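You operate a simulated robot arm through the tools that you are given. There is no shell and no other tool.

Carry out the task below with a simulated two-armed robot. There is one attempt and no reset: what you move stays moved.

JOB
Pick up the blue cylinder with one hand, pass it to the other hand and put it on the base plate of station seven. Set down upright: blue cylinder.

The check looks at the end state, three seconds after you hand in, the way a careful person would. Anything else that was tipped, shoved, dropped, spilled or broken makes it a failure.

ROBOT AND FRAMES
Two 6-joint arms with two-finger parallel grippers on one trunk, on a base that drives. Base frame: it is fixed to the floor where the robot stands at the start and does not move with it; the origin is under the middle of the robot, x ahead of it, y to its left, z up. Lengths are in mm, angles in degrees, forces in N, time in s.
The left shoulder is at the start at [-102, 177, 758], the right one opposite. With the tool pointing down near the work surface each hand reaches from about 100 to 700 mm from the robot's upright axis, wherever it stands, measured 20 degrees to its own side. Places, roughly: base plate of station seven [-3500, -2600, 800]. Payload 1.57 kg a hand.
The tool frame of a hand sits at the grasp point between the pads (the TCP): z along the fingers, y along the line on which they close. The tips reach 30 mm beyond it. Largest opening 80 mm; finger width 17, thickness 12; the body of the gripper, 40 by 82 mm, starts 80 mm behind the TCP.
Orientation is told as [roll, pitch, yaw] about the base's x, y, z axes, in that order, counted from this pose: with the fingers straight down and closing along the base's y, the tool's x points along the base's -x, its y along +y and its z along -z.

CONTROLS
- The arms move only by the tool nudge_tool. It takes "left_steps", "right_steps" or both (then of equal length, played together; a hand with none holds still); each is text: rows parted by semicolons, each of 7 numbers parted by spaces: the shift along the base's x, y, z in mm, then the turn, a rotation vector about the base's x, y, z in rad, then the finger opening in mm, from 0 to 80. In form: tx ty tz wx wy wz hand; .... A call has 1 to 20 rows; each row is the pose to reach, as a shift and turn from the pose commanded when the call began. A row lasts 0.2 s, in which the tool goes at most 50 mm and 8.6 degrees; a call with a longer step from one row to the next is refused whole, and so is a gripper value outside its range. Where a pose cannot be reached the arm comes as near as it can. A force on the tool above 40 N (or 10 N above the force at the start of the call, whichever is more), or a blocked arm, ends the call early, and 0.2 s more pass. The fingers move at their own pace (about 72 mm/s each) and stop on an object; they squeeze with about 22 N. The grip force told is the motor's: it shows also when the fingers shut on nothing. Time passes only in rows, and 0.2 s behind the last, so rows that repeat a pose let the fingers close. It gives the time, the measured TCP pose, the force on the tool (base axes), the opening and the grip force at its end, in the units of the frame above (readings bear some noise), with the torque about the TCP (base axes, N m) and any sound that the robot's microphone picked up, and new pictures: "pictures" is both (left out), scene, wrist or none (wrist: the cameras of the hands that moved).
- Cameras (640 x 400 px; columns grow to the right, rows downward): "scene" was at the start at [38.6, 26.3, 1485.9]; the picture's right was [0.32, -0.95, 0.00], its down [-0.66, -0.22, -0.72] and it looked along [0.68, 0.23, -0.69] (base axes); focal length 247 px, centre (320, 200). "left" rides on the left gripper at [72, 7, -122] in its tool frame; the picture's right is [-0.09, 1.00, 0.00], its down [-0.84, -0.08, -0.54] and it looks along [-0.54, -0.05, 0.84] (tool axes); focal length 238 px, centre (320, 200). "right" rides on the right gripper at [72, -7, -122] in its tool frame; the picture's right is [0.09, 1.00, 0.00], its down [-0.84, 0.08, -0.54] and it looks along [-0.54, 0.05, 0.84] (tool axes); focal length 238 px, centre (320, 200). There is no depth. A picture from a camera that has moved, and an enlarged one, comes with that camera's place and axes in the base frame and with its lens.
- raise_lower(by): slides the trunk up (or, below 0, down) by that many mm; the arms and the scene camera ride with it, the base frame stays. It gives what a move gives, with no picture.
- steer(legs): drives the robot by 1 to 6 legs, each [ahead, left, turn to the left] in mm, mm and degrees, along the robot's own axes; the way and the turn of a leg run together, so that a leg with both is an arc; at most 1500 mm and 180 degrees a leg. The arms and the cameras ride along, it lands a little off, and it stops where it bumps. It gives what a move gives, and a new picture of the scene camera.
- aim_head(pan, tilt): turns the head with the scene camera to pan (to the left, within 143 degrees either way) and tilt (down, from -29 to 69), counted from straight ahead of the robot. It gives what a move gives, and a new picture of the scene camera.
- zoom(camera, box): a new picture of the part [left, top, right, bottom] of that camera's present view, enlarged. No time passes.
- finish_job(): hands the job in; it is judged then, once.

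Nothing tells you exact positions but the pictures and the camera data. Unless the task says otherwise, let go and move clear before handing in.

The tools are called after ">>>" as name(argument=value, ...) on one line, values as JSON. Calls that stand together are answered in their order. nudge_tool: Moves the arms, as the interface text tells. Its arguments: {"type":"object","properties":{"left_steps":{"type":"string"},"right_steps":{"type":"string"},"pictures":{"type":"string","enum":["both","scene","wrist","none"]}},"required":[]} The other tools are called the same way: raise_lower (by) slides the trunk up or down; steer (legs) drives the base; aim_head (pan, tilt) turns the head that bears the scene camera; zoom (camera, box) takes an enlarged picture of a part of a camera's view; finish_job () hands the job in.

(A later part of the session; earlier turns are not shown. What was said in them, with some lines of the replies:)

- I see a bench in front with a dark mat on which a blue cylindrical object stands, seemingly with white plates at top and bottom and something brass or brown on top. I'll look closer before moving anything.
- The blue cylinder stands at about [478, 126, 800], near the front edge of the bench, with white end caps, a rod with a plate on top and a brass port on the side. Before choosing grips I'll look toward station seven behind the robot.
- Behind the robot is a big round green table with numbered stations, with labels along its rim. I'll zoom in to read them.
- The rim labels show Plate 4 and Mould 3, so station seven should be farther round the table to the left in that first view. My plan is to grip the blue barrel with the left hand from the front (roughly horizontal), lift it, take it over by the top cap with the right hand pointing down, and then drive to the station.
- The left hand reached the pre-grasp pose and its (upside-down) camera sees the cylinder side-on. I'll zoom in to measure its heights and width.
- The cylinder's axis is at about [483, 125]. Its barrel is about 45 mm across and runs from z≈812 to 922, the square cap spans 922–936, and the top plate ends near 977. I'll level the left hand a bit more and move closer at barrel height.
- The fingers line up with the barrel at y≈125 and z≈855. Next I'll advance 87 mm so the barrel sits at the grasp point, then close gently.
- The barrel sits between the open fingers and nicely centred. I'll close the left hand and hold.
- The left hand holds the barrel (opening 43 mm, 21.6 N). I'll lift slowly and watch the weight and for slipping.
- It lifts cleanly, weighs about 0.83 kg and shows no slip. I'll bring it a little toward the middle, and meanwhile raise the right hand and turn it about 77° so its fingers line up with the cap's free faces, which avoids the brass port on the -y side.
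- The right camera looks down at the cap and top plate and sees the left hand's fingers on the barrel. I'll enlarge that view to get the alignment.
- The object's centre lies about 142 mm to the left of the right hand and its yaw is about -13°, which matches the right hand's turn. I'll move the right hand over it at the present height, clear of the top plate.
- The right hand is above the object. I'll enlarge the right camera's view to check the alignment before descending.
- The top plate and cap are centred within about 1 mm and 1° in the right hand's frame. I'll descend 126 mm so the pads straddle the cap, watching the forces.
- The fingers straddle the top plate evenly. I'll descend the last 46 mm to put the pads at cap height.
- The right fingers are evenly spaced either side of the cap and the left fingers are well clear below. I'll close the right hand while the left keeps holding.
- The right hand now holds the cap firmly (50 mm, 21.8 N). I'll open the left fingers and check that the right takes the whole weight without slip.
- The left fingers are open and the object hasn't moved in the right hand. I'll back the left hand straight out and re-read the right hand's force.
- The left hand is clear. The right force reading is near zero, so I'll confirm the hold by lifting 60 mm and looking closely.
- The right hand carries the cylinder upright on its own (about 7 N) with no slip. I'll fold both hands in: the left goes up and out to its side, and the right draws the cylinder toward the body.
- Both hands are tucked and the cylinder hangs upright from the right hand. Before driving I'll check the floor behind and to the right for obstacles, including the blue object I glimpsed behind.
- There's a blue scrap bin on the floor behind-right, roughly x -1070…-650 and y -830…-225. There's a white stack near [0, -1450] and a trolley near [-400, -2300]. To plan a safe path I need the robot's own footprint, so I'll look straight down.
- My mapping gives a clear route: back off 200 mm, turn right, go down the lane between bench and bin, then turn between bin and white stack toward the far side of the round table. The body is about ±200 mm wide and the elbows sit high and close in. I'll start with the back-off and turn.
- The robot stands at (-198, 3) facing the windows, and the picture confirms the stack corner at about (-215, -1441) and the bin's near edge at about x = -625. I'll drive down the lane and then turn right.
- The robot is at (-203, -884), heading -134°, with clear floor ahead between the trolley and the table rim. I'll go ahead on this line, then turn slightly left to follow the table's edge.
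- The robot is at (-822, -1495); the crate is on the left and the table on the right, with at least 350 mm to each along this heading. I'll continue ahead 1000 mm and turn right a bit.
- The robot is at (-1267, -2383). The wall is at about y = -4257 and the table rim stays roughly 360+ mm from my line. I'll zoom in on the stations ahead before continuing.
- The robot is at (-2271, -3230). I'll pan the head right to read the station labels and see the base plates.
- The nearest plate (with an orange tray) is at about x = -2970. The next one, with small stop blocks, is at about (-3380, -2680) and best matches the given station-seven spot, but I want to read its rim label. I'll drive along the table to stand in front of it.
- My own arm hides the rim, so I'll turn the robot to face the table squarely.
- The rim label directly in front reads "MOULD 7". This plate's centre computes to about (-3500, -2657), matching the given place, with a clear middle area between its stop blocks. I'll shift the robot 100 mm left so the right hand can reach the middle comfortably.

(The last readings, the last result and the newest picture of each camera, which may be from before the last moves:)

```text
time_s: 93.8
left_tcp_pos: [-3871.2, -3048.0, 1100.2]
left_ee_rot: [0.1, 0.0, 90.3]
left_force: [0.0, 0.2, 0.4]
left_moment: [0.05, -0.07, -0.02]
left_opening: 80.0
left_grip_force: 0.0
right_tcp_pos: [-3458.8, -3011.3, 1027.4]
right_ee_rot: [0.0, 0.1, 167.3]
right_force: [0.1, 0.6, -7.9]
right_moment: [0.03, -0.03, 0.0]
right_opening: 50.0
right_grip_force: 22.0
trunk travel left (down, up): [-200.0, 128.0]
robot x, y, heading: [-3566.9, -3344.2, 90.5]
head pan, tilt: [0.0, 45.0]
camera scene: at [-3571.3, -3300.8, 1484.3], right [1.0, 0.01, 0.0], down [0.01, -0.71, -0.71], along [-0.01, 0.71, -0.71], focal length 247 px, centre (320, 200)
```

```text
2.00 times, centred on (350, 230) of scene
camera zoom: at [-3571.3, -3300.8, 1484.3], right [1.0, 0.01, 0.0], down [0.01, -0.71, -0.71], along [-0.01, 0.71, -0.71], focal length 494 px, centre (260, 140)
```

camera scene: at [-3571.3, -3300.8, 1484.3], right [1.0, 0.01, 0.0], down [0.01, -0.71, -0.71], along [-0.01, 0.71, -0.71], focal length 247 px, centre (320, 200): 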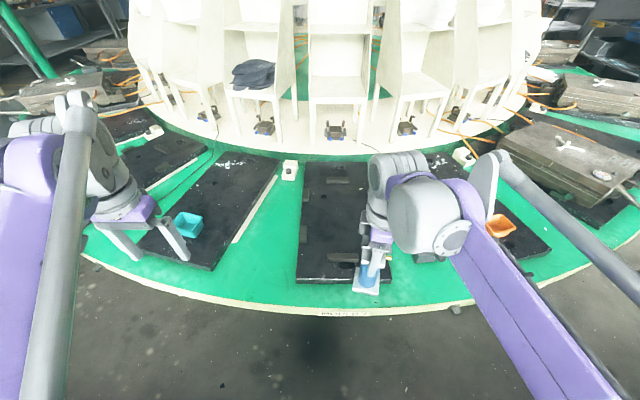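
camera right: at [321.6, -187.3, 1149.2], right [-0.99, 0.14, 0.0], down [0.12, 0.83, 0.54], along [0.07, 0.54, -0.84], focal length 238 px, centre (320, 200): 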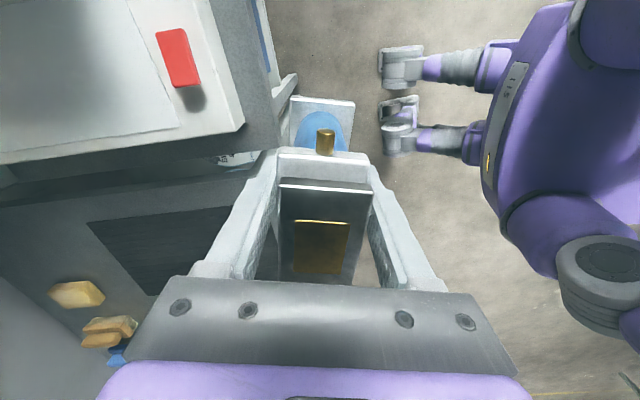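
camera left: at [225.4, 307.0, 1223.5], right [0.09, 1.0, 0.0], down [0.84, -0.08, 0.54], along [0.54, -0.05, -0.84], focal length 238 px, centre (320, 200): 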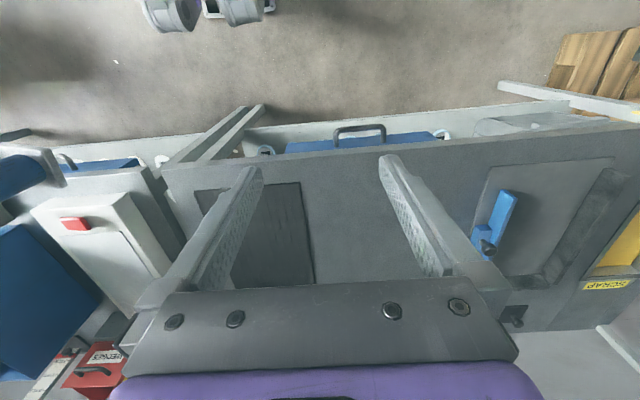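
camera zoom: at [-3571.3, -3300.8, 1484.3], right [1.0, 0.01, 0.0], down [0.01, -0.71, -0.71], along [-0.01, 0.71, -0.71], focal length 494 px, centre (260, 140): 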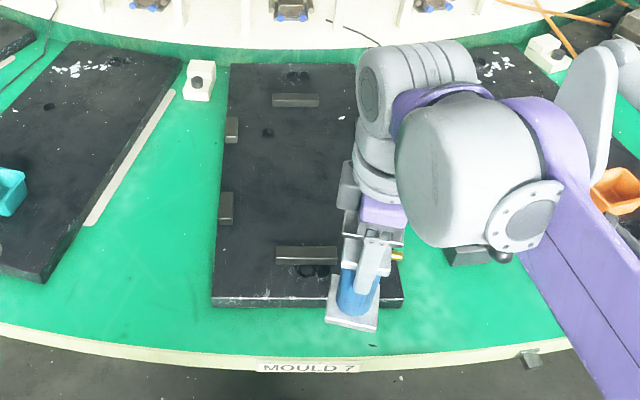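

The right hand can go straight ahead over the plate with the cylinder's base about 75 mm above the stop blocks. I'll move it forward to above the clear middle of the plate.

>>> nudge_tool(right_steps="-2 10 0 0 0 0 10; -5 28 0 0 0 0 10; -9 50 0 0 0 0 10; -13 74 0 0 0 0 10; -17 98 0 0 0 0 10; -21 122 0 0 0 0 10; -25 146 0 0 0 0 10; -29 170 0 0 0 0 10; -33 194 0 0 0 0 10; -36 218 0 0 0 0 10; -38 240 0 0 0 0 10; -40 258 0 0 0 0 10; -41 270 0 0 0 0 10; -41 275 0 0 0 0 10; -41 275 0 0 0 0 10", pictures="both")

>>> zoom(camera="right", box=[160, 0, 480, 200])

>>> zoom(camera="left", box=[0, 0, 320, 200])

```text
time_s: 97.0
left_tcp_pos: [-3872.7, -3048.0, 1100.0]
left_ee_rot: [0.0, 0.0, 90.4]
left_force: [-0.2, -0.5, 0.9]
left_moment: [0.0, 0.0, -0.01]
left_opening: 80.0
left_grip_force: 0.1
right_tcp_pos: [-3494.8, -2759.3, 1017.6]
right_ee_rot: [0.0, -0.1, 167.2]
right_force: [0.1, 0.0, -7.7]
right_moment: [-0.01, 0.03, 0.0]
right_opening: 50.0
right_grip_force: 22.0
right hand out of reach, approached as far as the arm can: row 12, 13, 14, 15
trunk travel left (down, up): [-200.0, 128.0]
robot x, y, heading: [-3570.9, -3344.1, 90.5]
head pan, tilt: [0.0, 45.0]
camera scene: at [-3570.9, -3300.2, 1484.2], right [1.0, 0.01, 0.0], down [0.01, -0.71, -0.71], along [-0.01, 0.71, -0.71], focal length 247 px, centre (320, 200)
camera right: at [-3424.3, -2767.5, 1139.2], right [-0.13, -0.99, 0.0], down [-0.83, 0.11, 0.54], along [-0.54, 0.07, -0.84], focal length 238 px, centre (320, 200)
```

scene: 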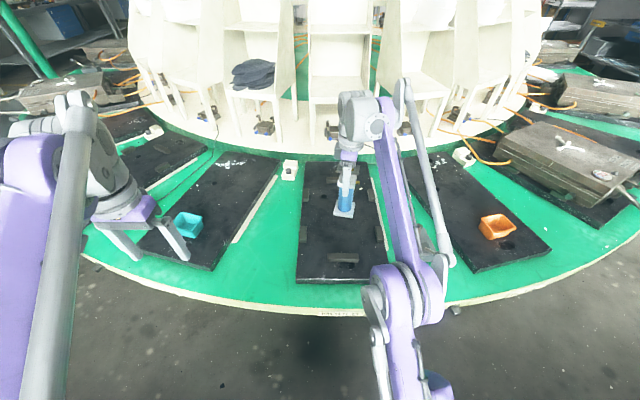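
right: 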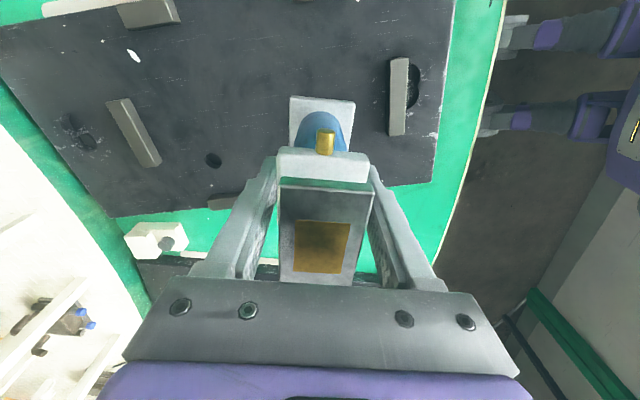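

```text
2.00 times, centred on (320, 100) of right
camera zoom: at [-3424.3, -2767.5, 1139.2], right [-0.13, -0.99, 0.0], down [-0.83, 0.11, 0.54], along [-0.54, 0.07, -0.84], focal length 477 px, centre (320, 400)
```

zoom: 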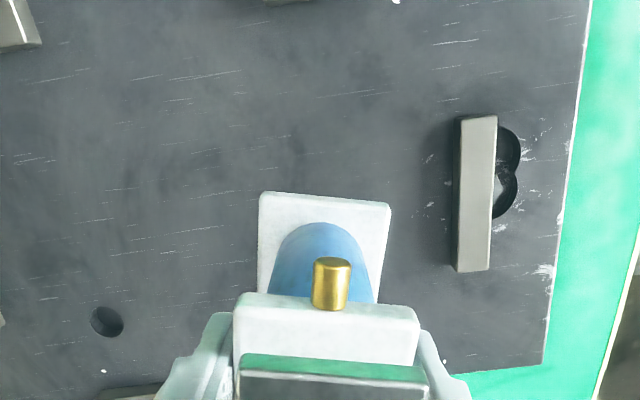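

```text
2.00 times, centred on (160, 100) of left
camera zoom: at [-3878.9, -3117.9, 1223.0], right [-1.0, 0.09, 0.0], down [0.07, 0.84, 0.54], along [0.05, 0.54, -0.84], focal length 477 px, centre (640, 400)
```

zoom: 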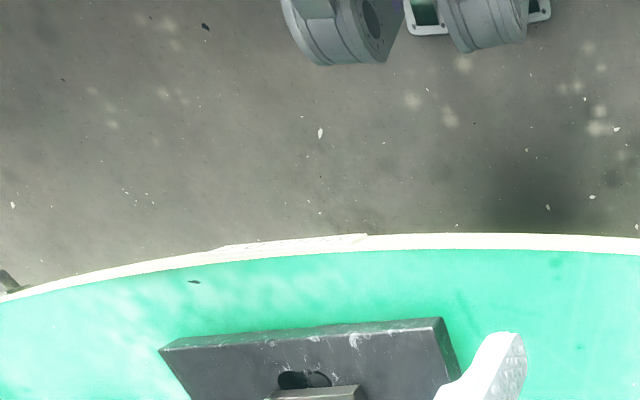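

The hand reached (-3495, -2759) at the edge of its reach for this height; that spot is clear plate, about 110 mm behind the near block. Triangulating gives a plate top near z≈777, so contact should come at a TCP height of about 905. I'll descend most of the way first.

>>> nudge_tool(right_steps="0 -24 -10 0 0 0 10; 0 -24 -22 0 0 0 10; 0 -24 -34 0 0 0 10; 0 -24 -46 0 0 0 10; 0 -24 -58 0 0 0 10; 0 -24 -70 0 0 0 10; 0 -24 -80 0 0 0 10; 0 -24 -90 0 0 0 10; 0 -24 -97 0 0 0 10; 0 -24 -97 0 0 0 10", pictures="both")

>>> zoom(camera="scene", box=[280, 130, 420, 300])

>>> zoom(camera="right", box=[160, 0, 480, 200])

```text
time_s: 99.2
left_tcp_pos: [-3871.6, -3047.8, 1099.3]
left_ee_rot: [0.0, 0.0, 90.4]
left_force: [-0.2, -0.3, 1.2]
left_moment: [0.04, 0.0, -0.05]
left_opening: 80.2
left_grip_force: 0.0
right_tcp_pos: [-3496.5, -2782.1, 920.7]
right_ee_rot: [0.0, 0.0, 167.3]
right_force: [-0.7, -0.1, -7.9]
right_moment: [0.02, 0.01, 0.01]
right_opening: 49.7
right_grip_force: 21.9
trunk travel left (down, up): [-200.0, 128.0]
robot x, y, heading: [-3569.4, -3344.6, 90.5]
head pan, tilt: [0.0, 45.0]
camera scene: at [-3571.0, -3300.6, 1484.3], right [1.0, 0.01, 0.0], down [0.01, -0.71, -0.71], along [-0.01, 0.71, -0.71], focal length 247 px, centre (320, 200)
camera right: at [-3425.3, -2792.3, 1041.5], right [-0.13, -0.99, 0.0], down [-0.83, 0.11, 0.54], along [-0.54, 0.07, -0.84], focal length 238 px, centre (320, 200)
```

scene: 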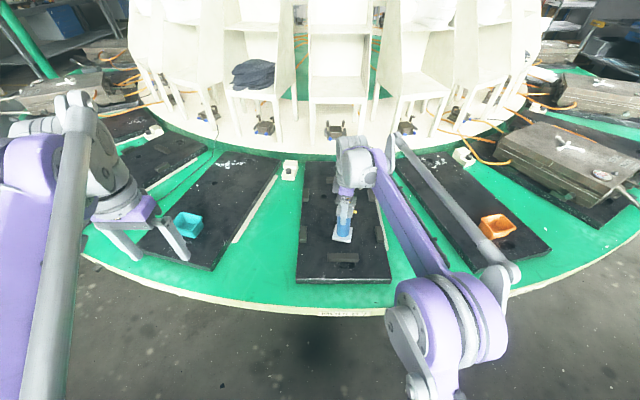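
right: 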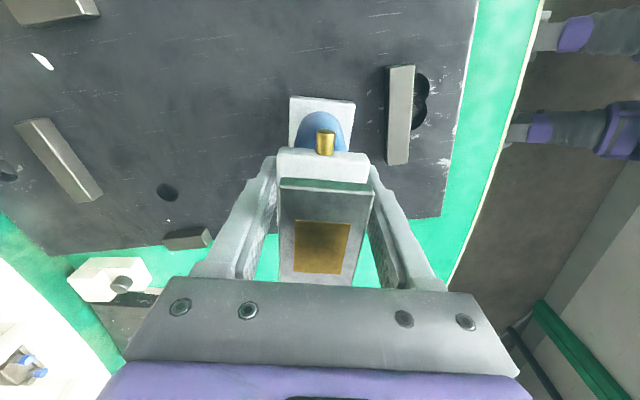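

```text
2.35 times, centred on (350, 215) of scene
camera zoom: at [-3571.0, -3300.6, 1484.3], right [1.0, 0.01, 0.0], down [0.01, -0.71, -0.71], along [-0.01, 0.71, -0.71], focal length 582 px, centre (249, 165)
```

zoom: 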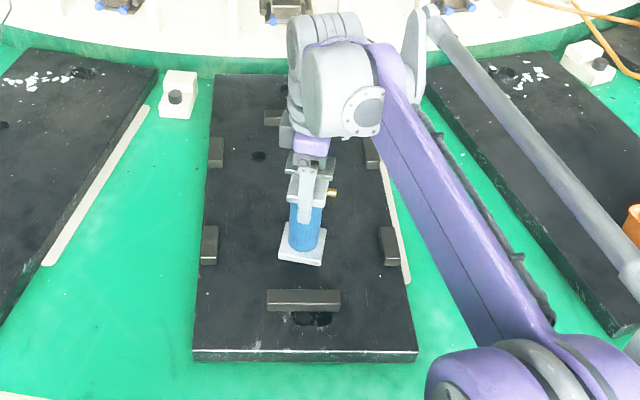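

```text
2.00 times, centred on (320, 100) of right
camera zoom: at [-3425.3, -2792.3, 1041.5], right [-0.13, -0.99, 0.0], down [-0.83, 0.11, 0.54], along [-0.54, 0.07, -0.84], focal length 477 px, centre (320, 400)
```

zoom: 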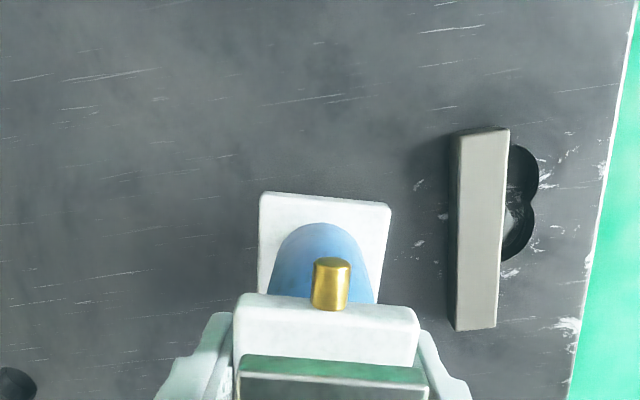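

The cylinder is now about 15 mm above the plate at y = -2782, with reach available again. I'll move it 50 mm farther in, clear of the near block and more central, before the final touch-down.

>>> nudge_tool(right_steps="0 10 4 0 0 0 10; 0 22 4 0 0 0 10; -1 34 4 0 0 0 10; -2 44 4 0 0 0 10; -3 50 2 0 0 0 10; -3 50 0 0 0 0 10; -3 50 0 0 0 0 10", pictures="both")

>>> zoom(camera="right", box=[160, 0, 480, 200])

>>> zoom(camera="scene", box=[310, 170, 380, 255])

```text
time_s: 100.8
left_tcp_pos: [-3870.8, -3047.2, 1099.8]
left_ee_rot: [0.0, 0.0, 90.4]
left_force: [0.0, 0.0, 2.0]
left_moment: [0.03, -0.03, -0.01]
left_opening: 79.9
left_grip_force: 0.1
right_tcp_pos: [-3499.4, -2732.3, 921.8]
right_ee_rot: [0.0, 0.0, 167.2]
right_force: [0.3, 0.4, -7.4]
right_moment: [-0.02, 0.0, -0.02]
right_opening: 49.8
right_grip_force: 22.2
trunk travel left (down, up): [-200.0, 128.0]
robot x, y, heading: [-3568.5, -3345.9, 90.3]
head pan, tilt: [0.0, 45.0]
camera scene: at [-3571.0, -3300.4, 1484.3], right [1.0, 0.01, 0.0], down [0.01, -0.71, -0.71], along [-0.01, 0.71, -0.71], focal length 247 px, centre (320, 200)
camera right: at [-3428.4, -2741.2, 1042.7], right [-0.13, -0.99, 0.0], down [-0.83, 0.11, 0.54], along [-0.54, 0.07, -0.84], focal length 238 px, centre (320, 200)
```

scene: 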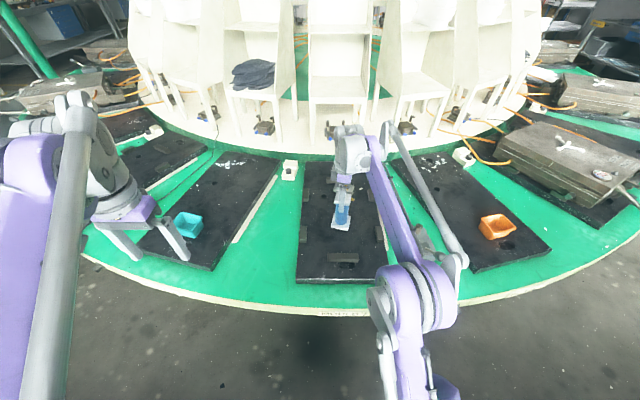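
right: 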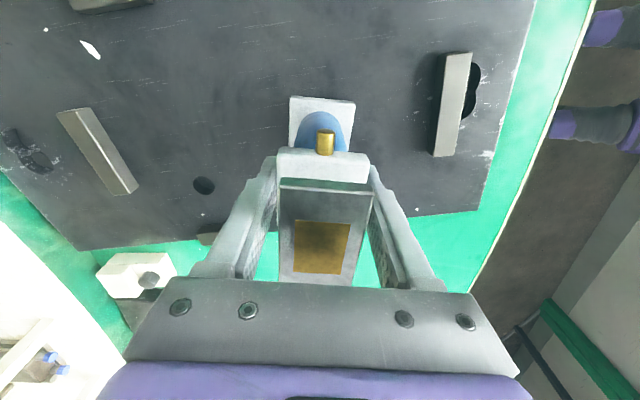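

```text
2.00 times, centred on (320, 100) of right
camera zoom: at [-3428.4, -2741.2, 1042.7], right [-0.13, -0.99, 0.0], down [-0.83, 0.11, 0.54], along [-0.54, 0.07, -0.84], focal length 477 px, centre (320, 400)
```

zoom: 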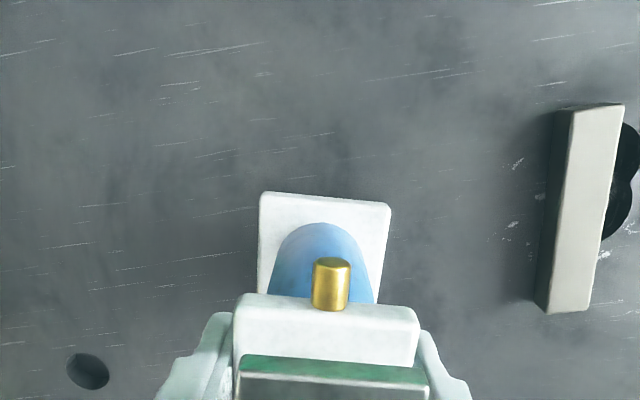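

```text
4.71 times, centred on (345, 212) of scene
camera zoom: at [-3571.0, -3300.4, 1484.3], right [1.0, 0.01, 0.0], down [0.01, -0.71, -0.71], along [-0.01, 0.71, -0.71], focal length 1163 px, centre (202, 141)
```

zoom: 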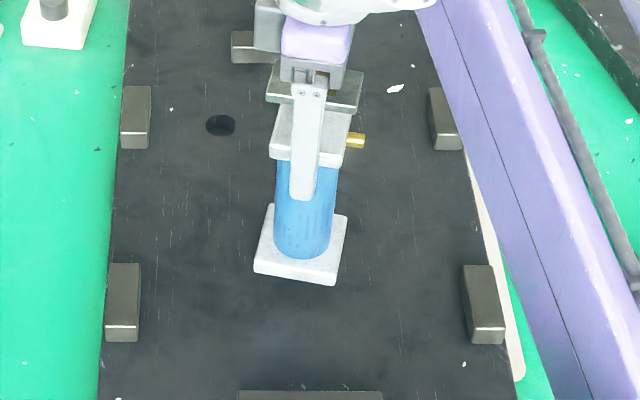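

The cylinder hangs over clear, flat plate between the blocks. I'll lower in small steps, watching for the weight to come off the hand.

>>> nudge_tool(right_steps="0 0 -2 0 0 0 10; 0 0 -4 0 0 0 10; 0 0 -6 0 0 0 10; 0 0 -8 0 0 0 10; 0 0 -9 0 0 0 10; 0 0 -9 0 0 0 10", pictures="none")

>>> zoom(camera="scene", box=[310, 170, 380, 255])

```text
time_s: 102.2
left_tcp_pos: [-3871.8, -3047.7, 1099.7]
left_ee_rot: [0.0, 0.0, 90.4]
left_force: [-0.1, -0.3, 0.0]
left_moment: [0.0, -0.02, -0.03]
left_opening: 80.0
left_grip_force: 0.0
right_tcp_pos: [-3499.8, -2731.8, 911.2]
right_ee_rot: [-0.1, 0.0, 167.3]
right_force: [-0.3, 0.5, -8.4]
right_moment: [0.02, 0.04, 0.01]
right_opening: 50.0
right_grip_force: 22.1
trunk travel left (down, up): [-200.0, 128.0]
robot x, y, heading: [-3569.3, -3342.9, 90.5]
head pan, tilt: [0.0, 45.0]
```

```text
4.71 times, centred on (345, 212) of scene
camera zoom: at [-3571.0, -3300.5, 1484.3], right [1.0, 0.01, 0.0], down [0.01, -0.71, -0.71], along [-0.01, 0.71, -0.71], focal length 1163 px, centre (202, 141)
```

zoom: 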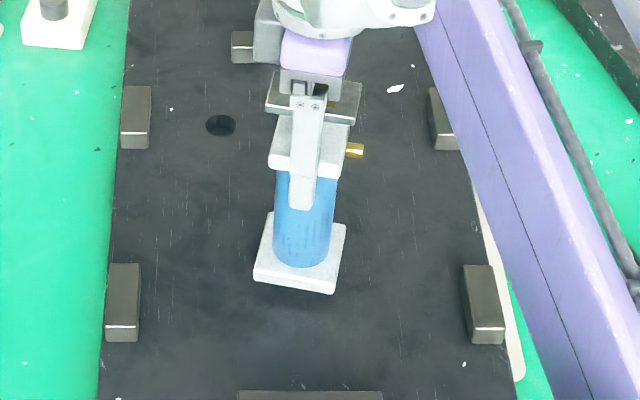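

There's no contact yet at 911 mm (8.4 N still hanging). I'll continue in 1 mm steps.

>>> nudge_tool(right_steps="0 0 -1 0 0 0 10; 0 0 -2 0 0 0 10; 0 0 -3 0 0 0 10; 0 0 -4 0 0 0 10; 0 0 -4 0 0 0 10", pictures="none")

```text
time_s: 103.4
left_tcp_pos: [-3871.9, -3046.7, 1100.4]
left_ee_rot: [-0.1, 0.0, 90.4]
left_force: [0.2, 0.3, -0.1]
left_moment: [0.0, 0.0, 0.0]
left_opening: 79.8
left_grip_force: 0.1
right_tcp_pos: [-3499.0, -2731.1, 907.3]
right_ee_rot: [0.1, -0.1, 167.2]
right_force: [-0.2, -0.4, -8.0]
right_moment: [0.04, -0.01, 0.0]
right_opening: 49.9
right_grip_force: 21.9
trunk travel left (down, up): [-200.0, 128.0]
robot x, y, heading: [-3570.7, -3343.4, 90.4]
head pan, tilt: [0.0, 45.0]
```

>>> nudge_tool(right_steps="0 0 -1 0 0 0 10; 0 0 -2 0 0 0 10; 0 0 -3 0 0 0 10; 0 0 -3 0 0 0 10", pictures="wrist")

>>> zoom(camera="right", box=[240, 60, 400, 160])

```text
time_s: 104.4
left_tcp_pos: [-3871.0, -3048.1, 1101.0]
left_ee_rot: [0.0, 0.0, 90.4]
left_force: [0.4, -0.2, 0.5]
left_moment: [0.0, 0.0, -0.01]
left_opening: 79.9
left_grip_force: 0.1
right_tcp_pos: [-3498.0, -2731.7, 904.3]
right_ee_rot: [0.0, 0.0, 167.2]
right_force: [-0.2, 0.1, -7.8]
right_moment: [0.03, 0.02, 0.02]
right_opening: 49.8
right_grip_force: 22.4
trunk travel left (down, up): [-200.0, 128.0]
robot x, y, heading: [-3572.7, -3345.8, 90.4]
head pan, tilt: [0.0, 45.0]
camera right: at [-3427.9, -2741.6, 1026.1], right [-0.13, -0.99, 0.0], down [-0.83, 0.11, 0.54], along [-0.54, 0.07, -0.84], focal length 238 px, centre (320, 200)
```

right: 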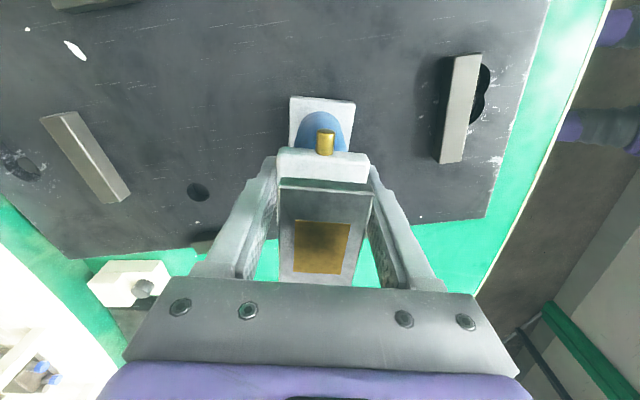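

```text
4.00 times, centred on (320, 110) of right
camera zoom: at [-3427.9, -2741.6, 1026.1], right [-0.13, -0.99, 0.0], down [-0.83, 0.11, 0.54], along [-0.54, 0.07, -0.84], focal length 953 px, centre (320, 560)
```

zoom: 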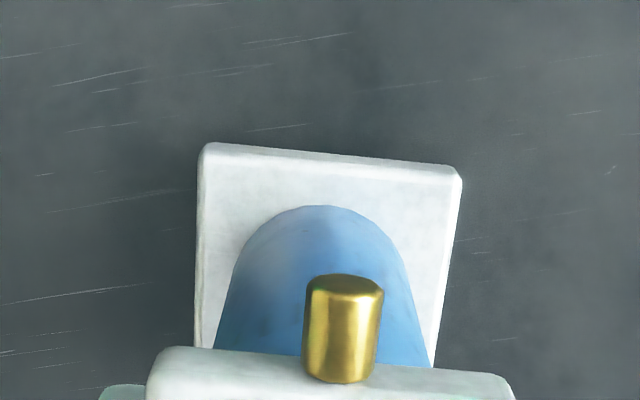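

Still hanging free at 904 mm. I'll keep lowering in 1 mm steps.

>>> nudge_tool(right_steps="0 0 -1 0 0 0 10; 0 0 -2 0 0 0 10; 0 0 -3 0 0 0 10; 0 0 -3 0 0 0 10", pictures="none")

```text
time_s: 105.4
left_tcp_pos: [-3871.9, -3046.9, 1100.3]
left_ee_rot: [0.0, 0.0, 90.5]
left_force: [-0.2, 0.1, 0.5]
left_moment: [0.0, 0.01, 0.0]
left_opening: 80.0
left_grip_force: 0.1
right_tcp_pos: [-3497.6, -2731.9, 901.5]
right_ee_rot: [-0.1, 0.0, 167.2]
right_force: [-0.2, -0.4, -7.6]
right_moment: [0.04, -0.03, 0.0]
right_opening: 50.3
right_grip_force: 22.3
trunk travel left (down, up): [-200.0, 128.0]
robot x, y, heading: [-3566.2, -3346.0, 90.5]
head pan, tilt: [0.0, 45.0]
```

>>> nudge_tool(right_steps="0 0 -1 0 0 0 10; 0 0 -2 0 0 0 10; 0 0 -3 0 0 0 10; 0 0 -3 0 0 0 10", pictures="none")

>>> zoom(camera="scene", box=[320, 190, 370, 250])

```text
time_s: 106.4
left_tcp_pos: [-3871.5, -3046.8, 1100.1]
left_ee_rot: [0.1, 0.0, 90.4]
left_force: [-0.3, 0.2, -0.2]
left_moment: [-0.03, 0.04, 0.0]
left_opening: 80.3
left_grip_force: 0.1
right_tcp_pos: [-3498.3, -2730.6, 898.5]
right_ee_rot: [-0.1, 0.0, 167.2]
right_force: [0.6, -0.2, -8.0]
right_moment: [-0.01, -0.02, -0.01]
right_opening: 50.2
right_grip_force: 22.4
trunk travel left (down, up): [-200.0, 128.0]
robot x, y, heading: [-3566.9, -3344.1, 90.4]
head pan, tilt: [0.0, 45.0]
```

```text
6.67 times, centred on (345, 220) of scene
camera zoom: at [-3571.0, -3300.5, 1484.3], right [1.0, 0.01, 0.0], down [0.01, -0.71, -0.71], along [-0.01, 0.71, -0.71], focal length 1648 px, centre (153, 67)
```

zoom: 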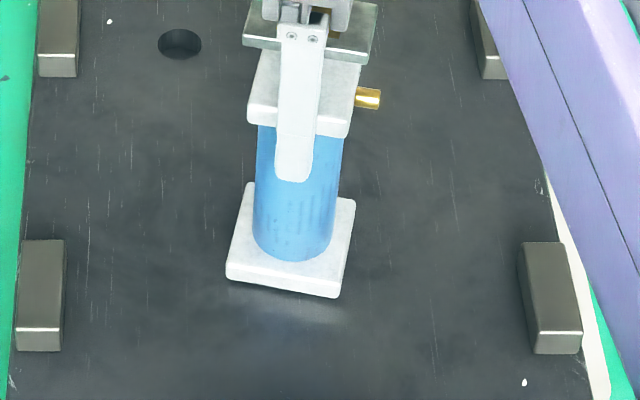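

A contact shadow is visible right beneath the base, so the gap is only a few millimetres. I'll continue in 1 mm steps.

>>> nudge_tool(right_steps="0 0 -1 0 0 0 10; 0 0 -2 0 0 0 10; 0 0 -2 0 0 0 10", pictures="none")

```text
time_s: 107.2
left_tcp_pos: [-3871.1, -3046.2, 1100.8]
left_ee_rot: [0.0, 0.1, 90.4]
left_force: [-0.4, -1.1, -0.5]
left_moment: [0.0, -0.03, 0.02]
left_opening: 80.2
left_grip_force: 0.0
right_tcp_pos: [-3499.7, -2731.7, 895.7]
right_ee_rot: [0.0, 0.0, 167.2]
right_force: [0.6, 0.2, -7.0]
right_moment: [-0.02, -0.04, -0.03]
right_opening: 49.8
right_grip_force: 21.8
trunk travel left (down, up): [-200.0, 128.0]
robot x, y, heading: [-3569.2, -3342.9, 90.4]
head pan, tilt: [0.0, 45.0]
```

>>> nudge_tool(right_steps="0 0 -1 0 0 0 10; 0 0 -2 0 0 0 10; 0 0 -2 0 0 0 10", pictures="none")

>>> zoom(camera="scene", box=[320, 190, 370, 250])

```text
time_s: 108.0
left_tcp_pos: [-3870.5, -3047.9, 1101.8]
left_ee_rot: [0.0, -0.1, 90.4]
left_force: [1.1, 0.0, 0.7]
left_moment: [0.0, -0.01, -0.01]
left_opening: 79.7
left_grip_force: 0.0
right_tcp_pos: [-3499.1, -2732.1, 895.6]
right_ee_rot: [-0.1, 0.0, 167.2]
right_force: [0.2, 6.4, 14.7]
right_moment: [0.06, -0.04, -0.02]
right_opening: 49.6
right_grip_force: 22.3
trunk travel left (down, up): [-200.0, 128.0]
robot x, y, heading: [-3570.5, -3343.7, 90.4]
head pan, tilt: [0.0, 45.0]
```

```text
6.67 times, centred on (345, 220) of scene
camera zoom: at [-3571.3, -3301.6, 1484.4], right [1.0, 0.01, 0.0], down [0.01, -0.71, -0.71], along [-0.01, 0.71, -0.71], focal length 1648 px, centre (153, 67)
```

zoom: 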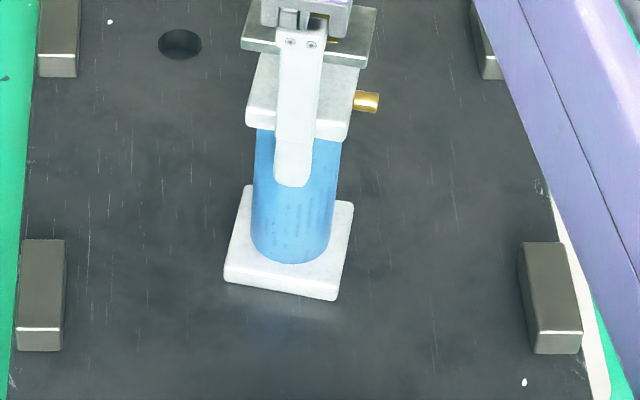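

Contact: the force flipped to +14.7 N. I'll relax the push by about a millimetre so the cylinder simply rests on the plate, then check before opening.

>>> nudge_tool(right_steps="0 0 0.6 0 0 0 10; 0 0 1 0 0 0 10; 0 0 1 0 0 0 10", pictures="none")

```text
time_s: 108.8
left_tcp_pos: [-3871.9, -3047.2, 1100.2]
left_ee_rot: [0.0, 0.0, 90.4]
left_force: [0.2, -0.8, 0.4]
left_moment: [-0.02, 0.02, -0.01]
left_opening: 80.3
left_grip_force: 0.1
right_tcp_pos: [-3499.6, -2732.0, 896.3]
right_ee_rot: [0.1, 0.0, 167.2]
right_force: [-0.8, 0.2, -4.1]
right_moment: [-0.07, -0.07, -0.02]
right_opening: 49.9
right_grip_force: 22.0
trunk travel left (down, up): [-200.0, 128.0]
robot x, y, heading: [-3572.1, -3340.2, 90.1]
head pan, tilt: [0.0, 45.0]
```

The plate now carries about half the weight with the base seated. I'll open the right fingers slowly.

>>> nudge_tool(right_steps="0 0 -0.3 0 0 0 10; 0 0 -0.3 0 0 0 51; 0 0 -0.3 0 0 0 53; 0 0 -0.3 0 0 0 57; 0 0 -0.3 0 0 0 64; 0 0 -0.3 0 0 0 72; 0 0 -0.3 0 0 0 76; 0 0 -0.3 0 0 0 76", pictures="both")

>>> zoom(camera="scene", box=[310, 170, 380, 255])

>>> zoom(camera="right", box=[220, 60, 420, 300])

```text
time_s: 110.6
left_tcp_pos: [-3872.4, -3047.8, 1101.0]
left_ee_rot: [-0.1, -0.1, 90.4]
left_force: [-0.5, 0.1, -0.2]
left_moment: [0.01, 0.01, -0.01]
left_opening: 80.3
left_grip_force: 0.1
right_tcp_pos: [-3498.5, -2733.4, 896.0]
right_ee_rot: [0.0, 0.0, 167.2]
right_force: [-0.6, 0.6, -0.6]
right_moment: [0.02, -0.01, -0.03]
right_opening: 76.0
right_grip_force: 0.0
trunk travel left (down, up): [-200.0, 128.0]
robot x, y, heading: [-3568.1, -3339.7, 90.6]
head pan, tilt: [0.0, 45.0]
camera scene: at [-3571.1, -3301.2, 1484.3], right [1.0, 0.01, 0.0], down [0.01, -0.71, -0.71], along [-0.01, 0.71, -0.71], focal length 247 px, centre (320, 200)
camera right: at [-3428.5, -2742.1, 1017.1], right [-0.13, -0.99, 0.0], down [-0.83, 0.11, 0.54], along [-0.54, 0.07, -0.84], focal length 238 px, centre (320, 200)
```

scene: 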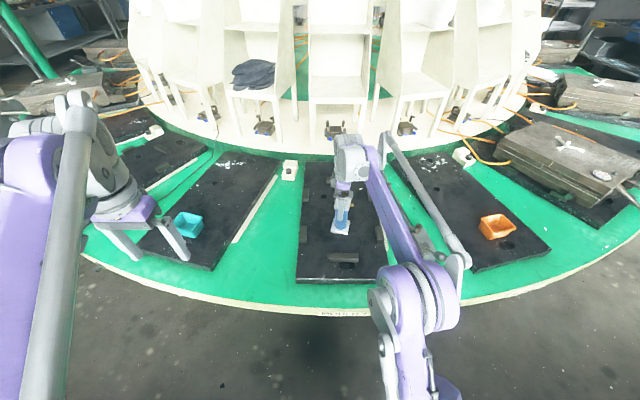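
right: 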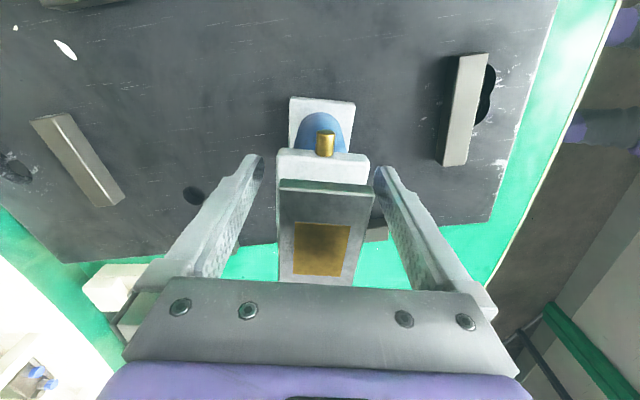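

```text
4.71 times, centred on (345, 212) of scene
camera zoom: at [-3571.1, -3301.2, 1484.3], right [1.0, 0.01, 0.0], down [0.01, -0.71, -0.71], along [-0.01, 0.71, -0.71], focal length 1163 px, centre (202, 141)
```

zoom: 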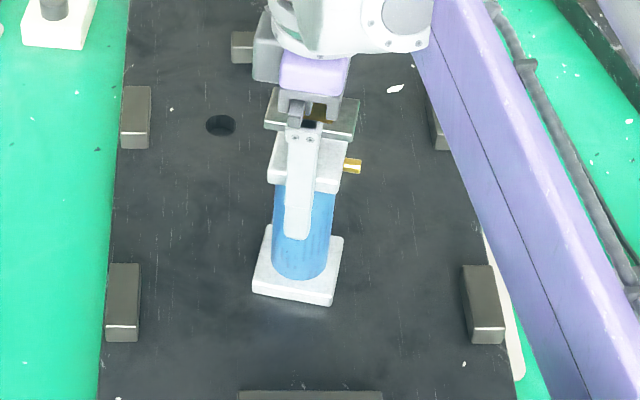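

```text
1.67 times, centred on (320, 180) of right
camera zoom: at [-3428.5, -2742.1, 1017.1], right [-0.13, -0.99, 0.0], down [-0.83, 0.11, 0.54], along [-0.54, 0.07, -0.84], focal length 397 px, centre (320, 233)
```

zoom: 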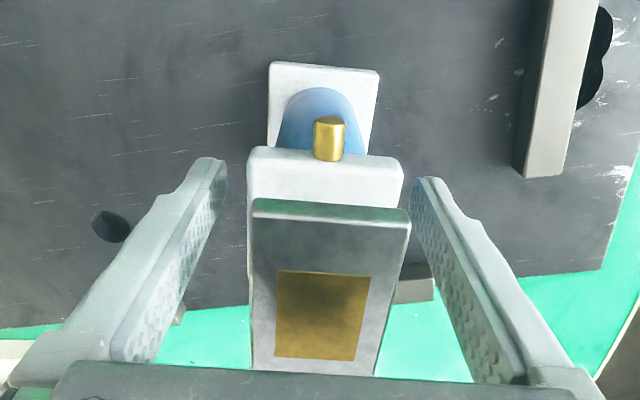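

The cylinder stands free on the plate with even clearance to both fingers. Raising the arm alone would run out of reach, so I'll slide the trunk straight up to lift the open hand vertically off it.

>>> raise_lower(by=60)

>>> zoom(camera="right", box=[160, 50, 480, 300])

```text
time_s: 111.6
left_tcp_pos: [-3871.3, -3048.0, 1160.2]
left_ee_rot: [0.1, -0.1, 90.4]
left_force: [0.6, 0.4, -0.2]
left_moment: [0.02, 0.01, 0.01]
left_opening: 79.8
left_grip_force: 0.2
right_tcp_pos: [-3499.5, -2732.0, 955.4]
right_ee_rot: [0.1, 0.0, 167.3]
right_force: [0.2, -0.6, 0.4]
right_moment: [0.01, 0.0, 0.0]
right_opening: 76.0
right_grip_force: 0.1
trunk travel left (down, up): [-260.0, 68.0]
robot x, y, heading: [-3569.5, -3341.5, 90.3]
head pan, tilt: [0.0, 45.0]
```

```text
1.60 times, centred on (320, 175) of right
camera zoom: at [-3428.3, -2742.4, 1077.3], right [-0.13, -0.99, 0.0], down [-0.83, 0.11, 0.54], along [-0.54, 0.07, -0.84], focal length 381 px, centre (320, 240)
```

zoom: 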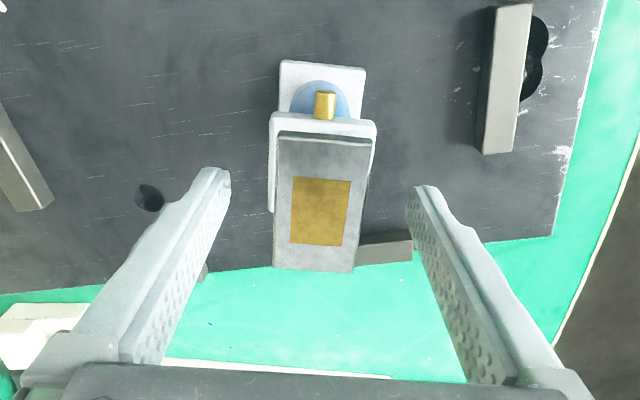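

The hand rises cleanly and the cylinder stays put. I'll raise the trunk another 62 mm to clear the top plate fully.

>>> raise_lower(by=62)

>>> zoom(camera="right", box=[160, 50, 480, 300])

>>> zoom(camera="scene", box=[260, 160, 440, 310])

```text
time_s: 112.6
left_tcp_pos: [-3872.0, -3048.5, 1220.8]
left_ee_rot: [0.0, -0.1, 90.4]
left_force: [0.9, 0.7, -0.9]
left_moment: [0.0, -0.01, -0.01]
left_opening: 80.0
left_grip_force: 0.0
right_tcp_pos: [-3498.6, -2732.2, 1017.8]
right_ee_rot: [0.1, 0.0, 167.3]
right_force: [0.3, 0.0, 0.5]
right_moment: [0.0, -0.06, -0.02]
right_opening: 75.8
right_grip_force: 0.0
trunk travel left (down, up): [-322.0, 6.0]
robot x, y, heading: [-3569.6, -3345.6, 90.5]
head pan, tilt: [0.0, 45.0]
```

```text
1.60 times, centred on (320, 175) of right
camera zoom: at [-3428.3, -2742.4, 1139.2], right [-0.13, -0.99, 0.0], down [-0.83, 0.11, 0.54], along [-0.54, 0.07, -0.84], focal length 381 px, centre (320, 240)
```

zoom: 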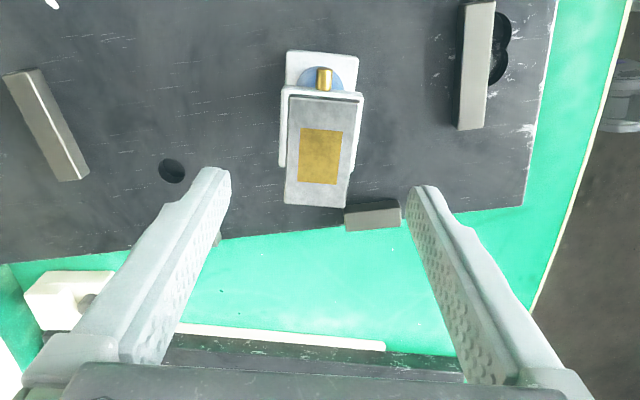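

```text
2.67 times, centred on (350, 235) of scene
camera zoom: at [-3571.0, -3306.3, 1611.1], right [1.0, 0.01, 0.0], down [0.01, -0.71, -0.71], along [-0.01, 0.71, -0.71], focal length 659 px, centre (240, 107)
```

zoom: 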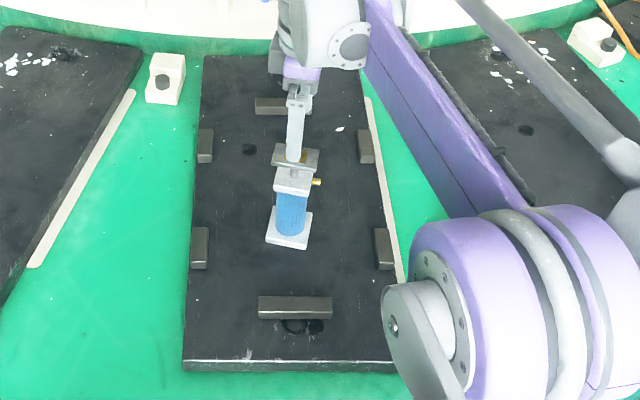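

The finger tips are about 40 mm above the cylinder's top plate. I'll draw the right hand back toward the robot, rising slightly, well clear of the cylinder.

>>> nudge_tool(right_steps="2 -10 5 0 0 0 76; 5 -28 12 0 0 0 76; 9 -50 20 0 0 0 76; 13 -76 28 0 0 0 76; 18 -104 32 0 0 0 76; 23 -132 34 0 0 0 76; 28 -160 34 0 0 0 76; 32 -188 34 0 0 0 76; 36 -214 34 0 0 0 76; 38 -240 34 0 0 0 76; 40 -262 34 0 0 0 76; 41 -275 34 0 0 0 76; 41 -275 34 0 0 0 76", pictures="both")

>>> zoom(camera="scene", box=[280, 150, 420, 300])

```text
time_s: 115.4
left_tcp_pos: [-3873.4, -3046.9, 1221.9]
left_ee_rot: [-0.1, -0.1, 90.4]
left_force: [0.7, 0.2, 0.7]
left_moment: [0.01, -0.01, 0.01]
left_opening: 80.0
left_grip_force: 0.0
right_tcp_pos: [-3459.1, -3007.6, 1052.9]
right_ee_rot: [-0.1, 0.0, 167.2]
right_force: [0.1, 0.0, -0.1]
right_moment: [0.01, 0.01, -0.02]
right_opening: 75.9
right_grip_force: 0.0
trunk travel left (down, up): [-322.0, 6.0]
robot x, y, heading: [-3572.2, -3344.2, 90.2]
head pan, tilt: [0.0, 45.0]
camera scene: at [-3571.1, -3305.6, 1611.1], right [1.0, 0.01, 0.0], down [0.01, -0.71, -0.71], along [-0.01, 0.71, -0.71], focal length 247 px, centre (320, 200)
camera right: at [-3387.8, -3017.0, 1174.6], right [-0.13, -0.99, 0.0], down [-0.83, 0.11, 0.54], along [-0.54, 0.07, -0.84], focal length 238 px, centre (320, 200)
```

scene: 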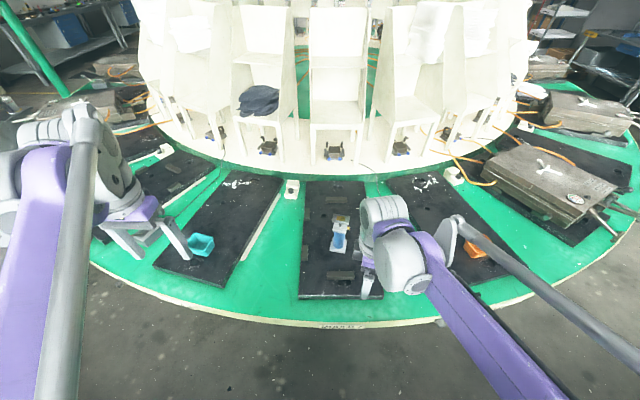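
right: 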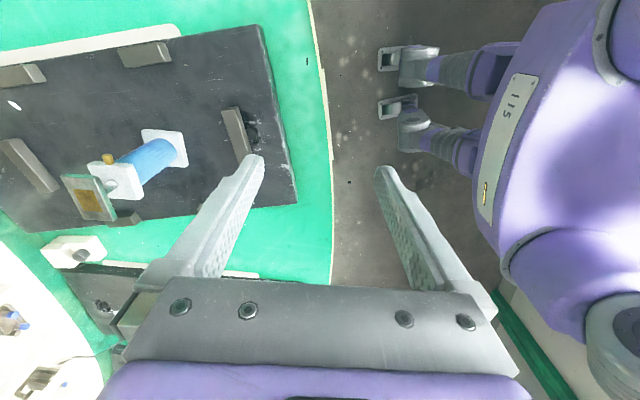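

```text
2.67 times, centred on (350, 225) of scene
camera zoom: at [-3571.1, -3305.6, 1611.1], right [1.0, 0.01, 0.0], down [0.01, -0.71, -0.71], along [-0.01, 0.71, -0.71], focal length 659 px, centre (240, 133)
```

zoom: 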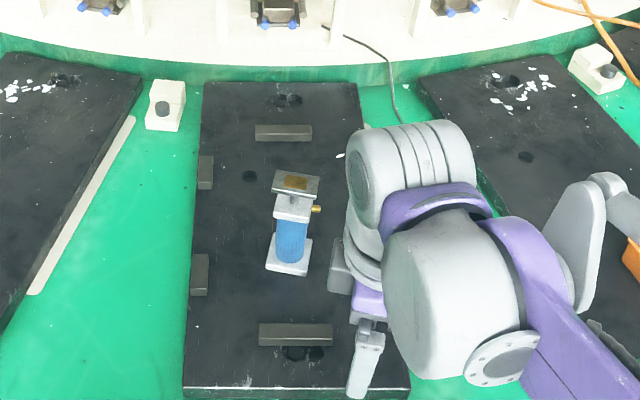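

The cylinder stands upright on the plate, released and untouched, and both hands are clear. I'll double-check the station label and the neighbours' labels before handing in.

>>> zoom(camera="scene", box=[290, 310, 400, 340])

>>> zoom(camera="scene", box=[80, 250, 240, 330])

>>> zoom(camera="scene", box=[480, 250, 640, 330])

>>> zoom(camera="right", box=[30, 100, 230, 240])

```text
5.82 times, centred on (345, 325) of scene
camera zoom: at [-3571.1, -3305.6, 1611.1], right [1.0, 0.01, 0.0], down [0.01, -0.71, -0.71], along [-0.01, 0.71, -0.71], focal length 1438 px, centre (174, -527)
```

zoom: 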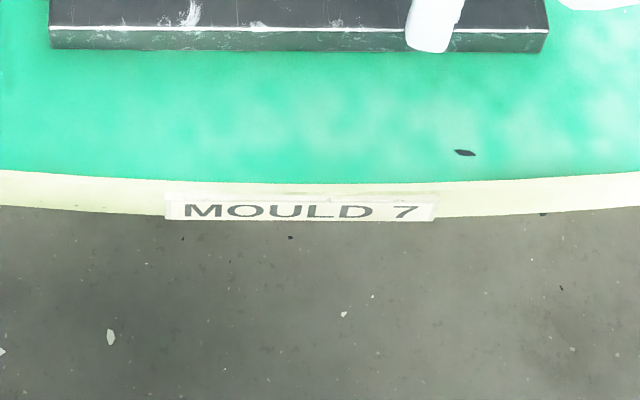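

```text
4.00 times, centred on (160, 290) of scene
camera zoom: at [-3571.1, -3305.6, 1611.1], right [1.0, 0.01, 0.0], down [0.01, -0.71, -0.71], along [-0.01, 0.71, -0.71], focal length 989 px, centre (960, -160)
```

zoom: 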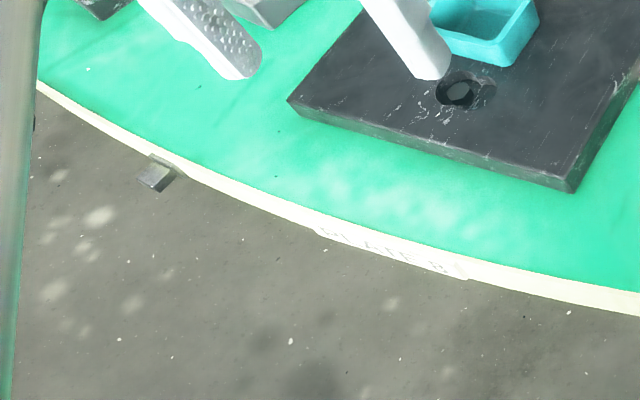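

```text
4.00 times, centred on (560, 290) of scene
camera zoom: at [-3571.1, -3305.6, 1611.1], right [1.0, 0.01, 0.0], down [0.01, -0.71, -0.71], along [-0.01, 0.71, -0.71], focal length 989 px, centre (-640, -160)
```

zoom: 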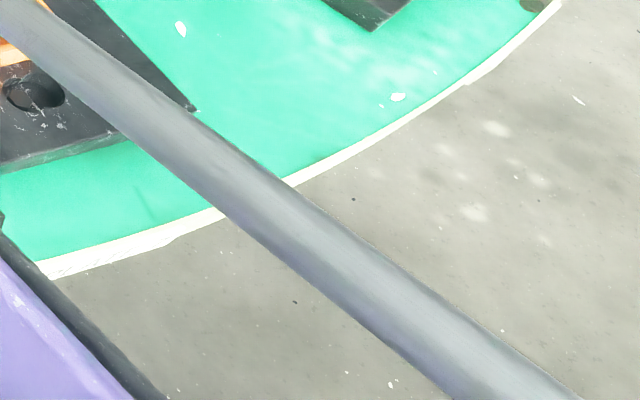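

```text
2.86 times, centred on (130, 170) of right
camera zoom: at [-3387.8, -3017.0, 1174.6], right [-0.13, -0.99, 0.0], down [-0.83, 0.11, 0.54], along [-0.54, 0.07, -0.84], focal length 681 px, centre (863, 286)
```

zoom: 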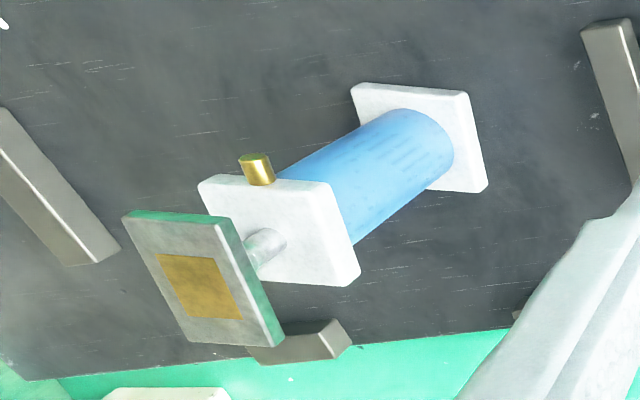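

The rim label reads "MOULD 7" here and "PLATE 8" on the next one, so this is station seven. The cylinder stands upright on its base plate between the stop blocks, and both hands are clear, so I'm handing in.

>>> finish_job()

```text
The job is handed in.
```

The blue cylinder now stands upright on the base plate of station seven, and I have handed the job in; no result has come back yet.

- **Pick-up and pass:** The left hand lifted the cylinder by its blue barrel. The right hand took it over by the top cap in mid-air, and I saw no slip.
- **Drive:** The robot went around the blue scrap bin, the white tray stack and the trolley. No bump was reported.
- **Placement:** The cylinder is near the middle of the plate, at about (-3499, -2732), clear of the stop blocks. The rim label below that plate reads "MOULD 7", and its position matches the one you gave.
- **Release:** Both hands were empty and well clear before I handed in. The last pictures showed the cylinder standing straight.
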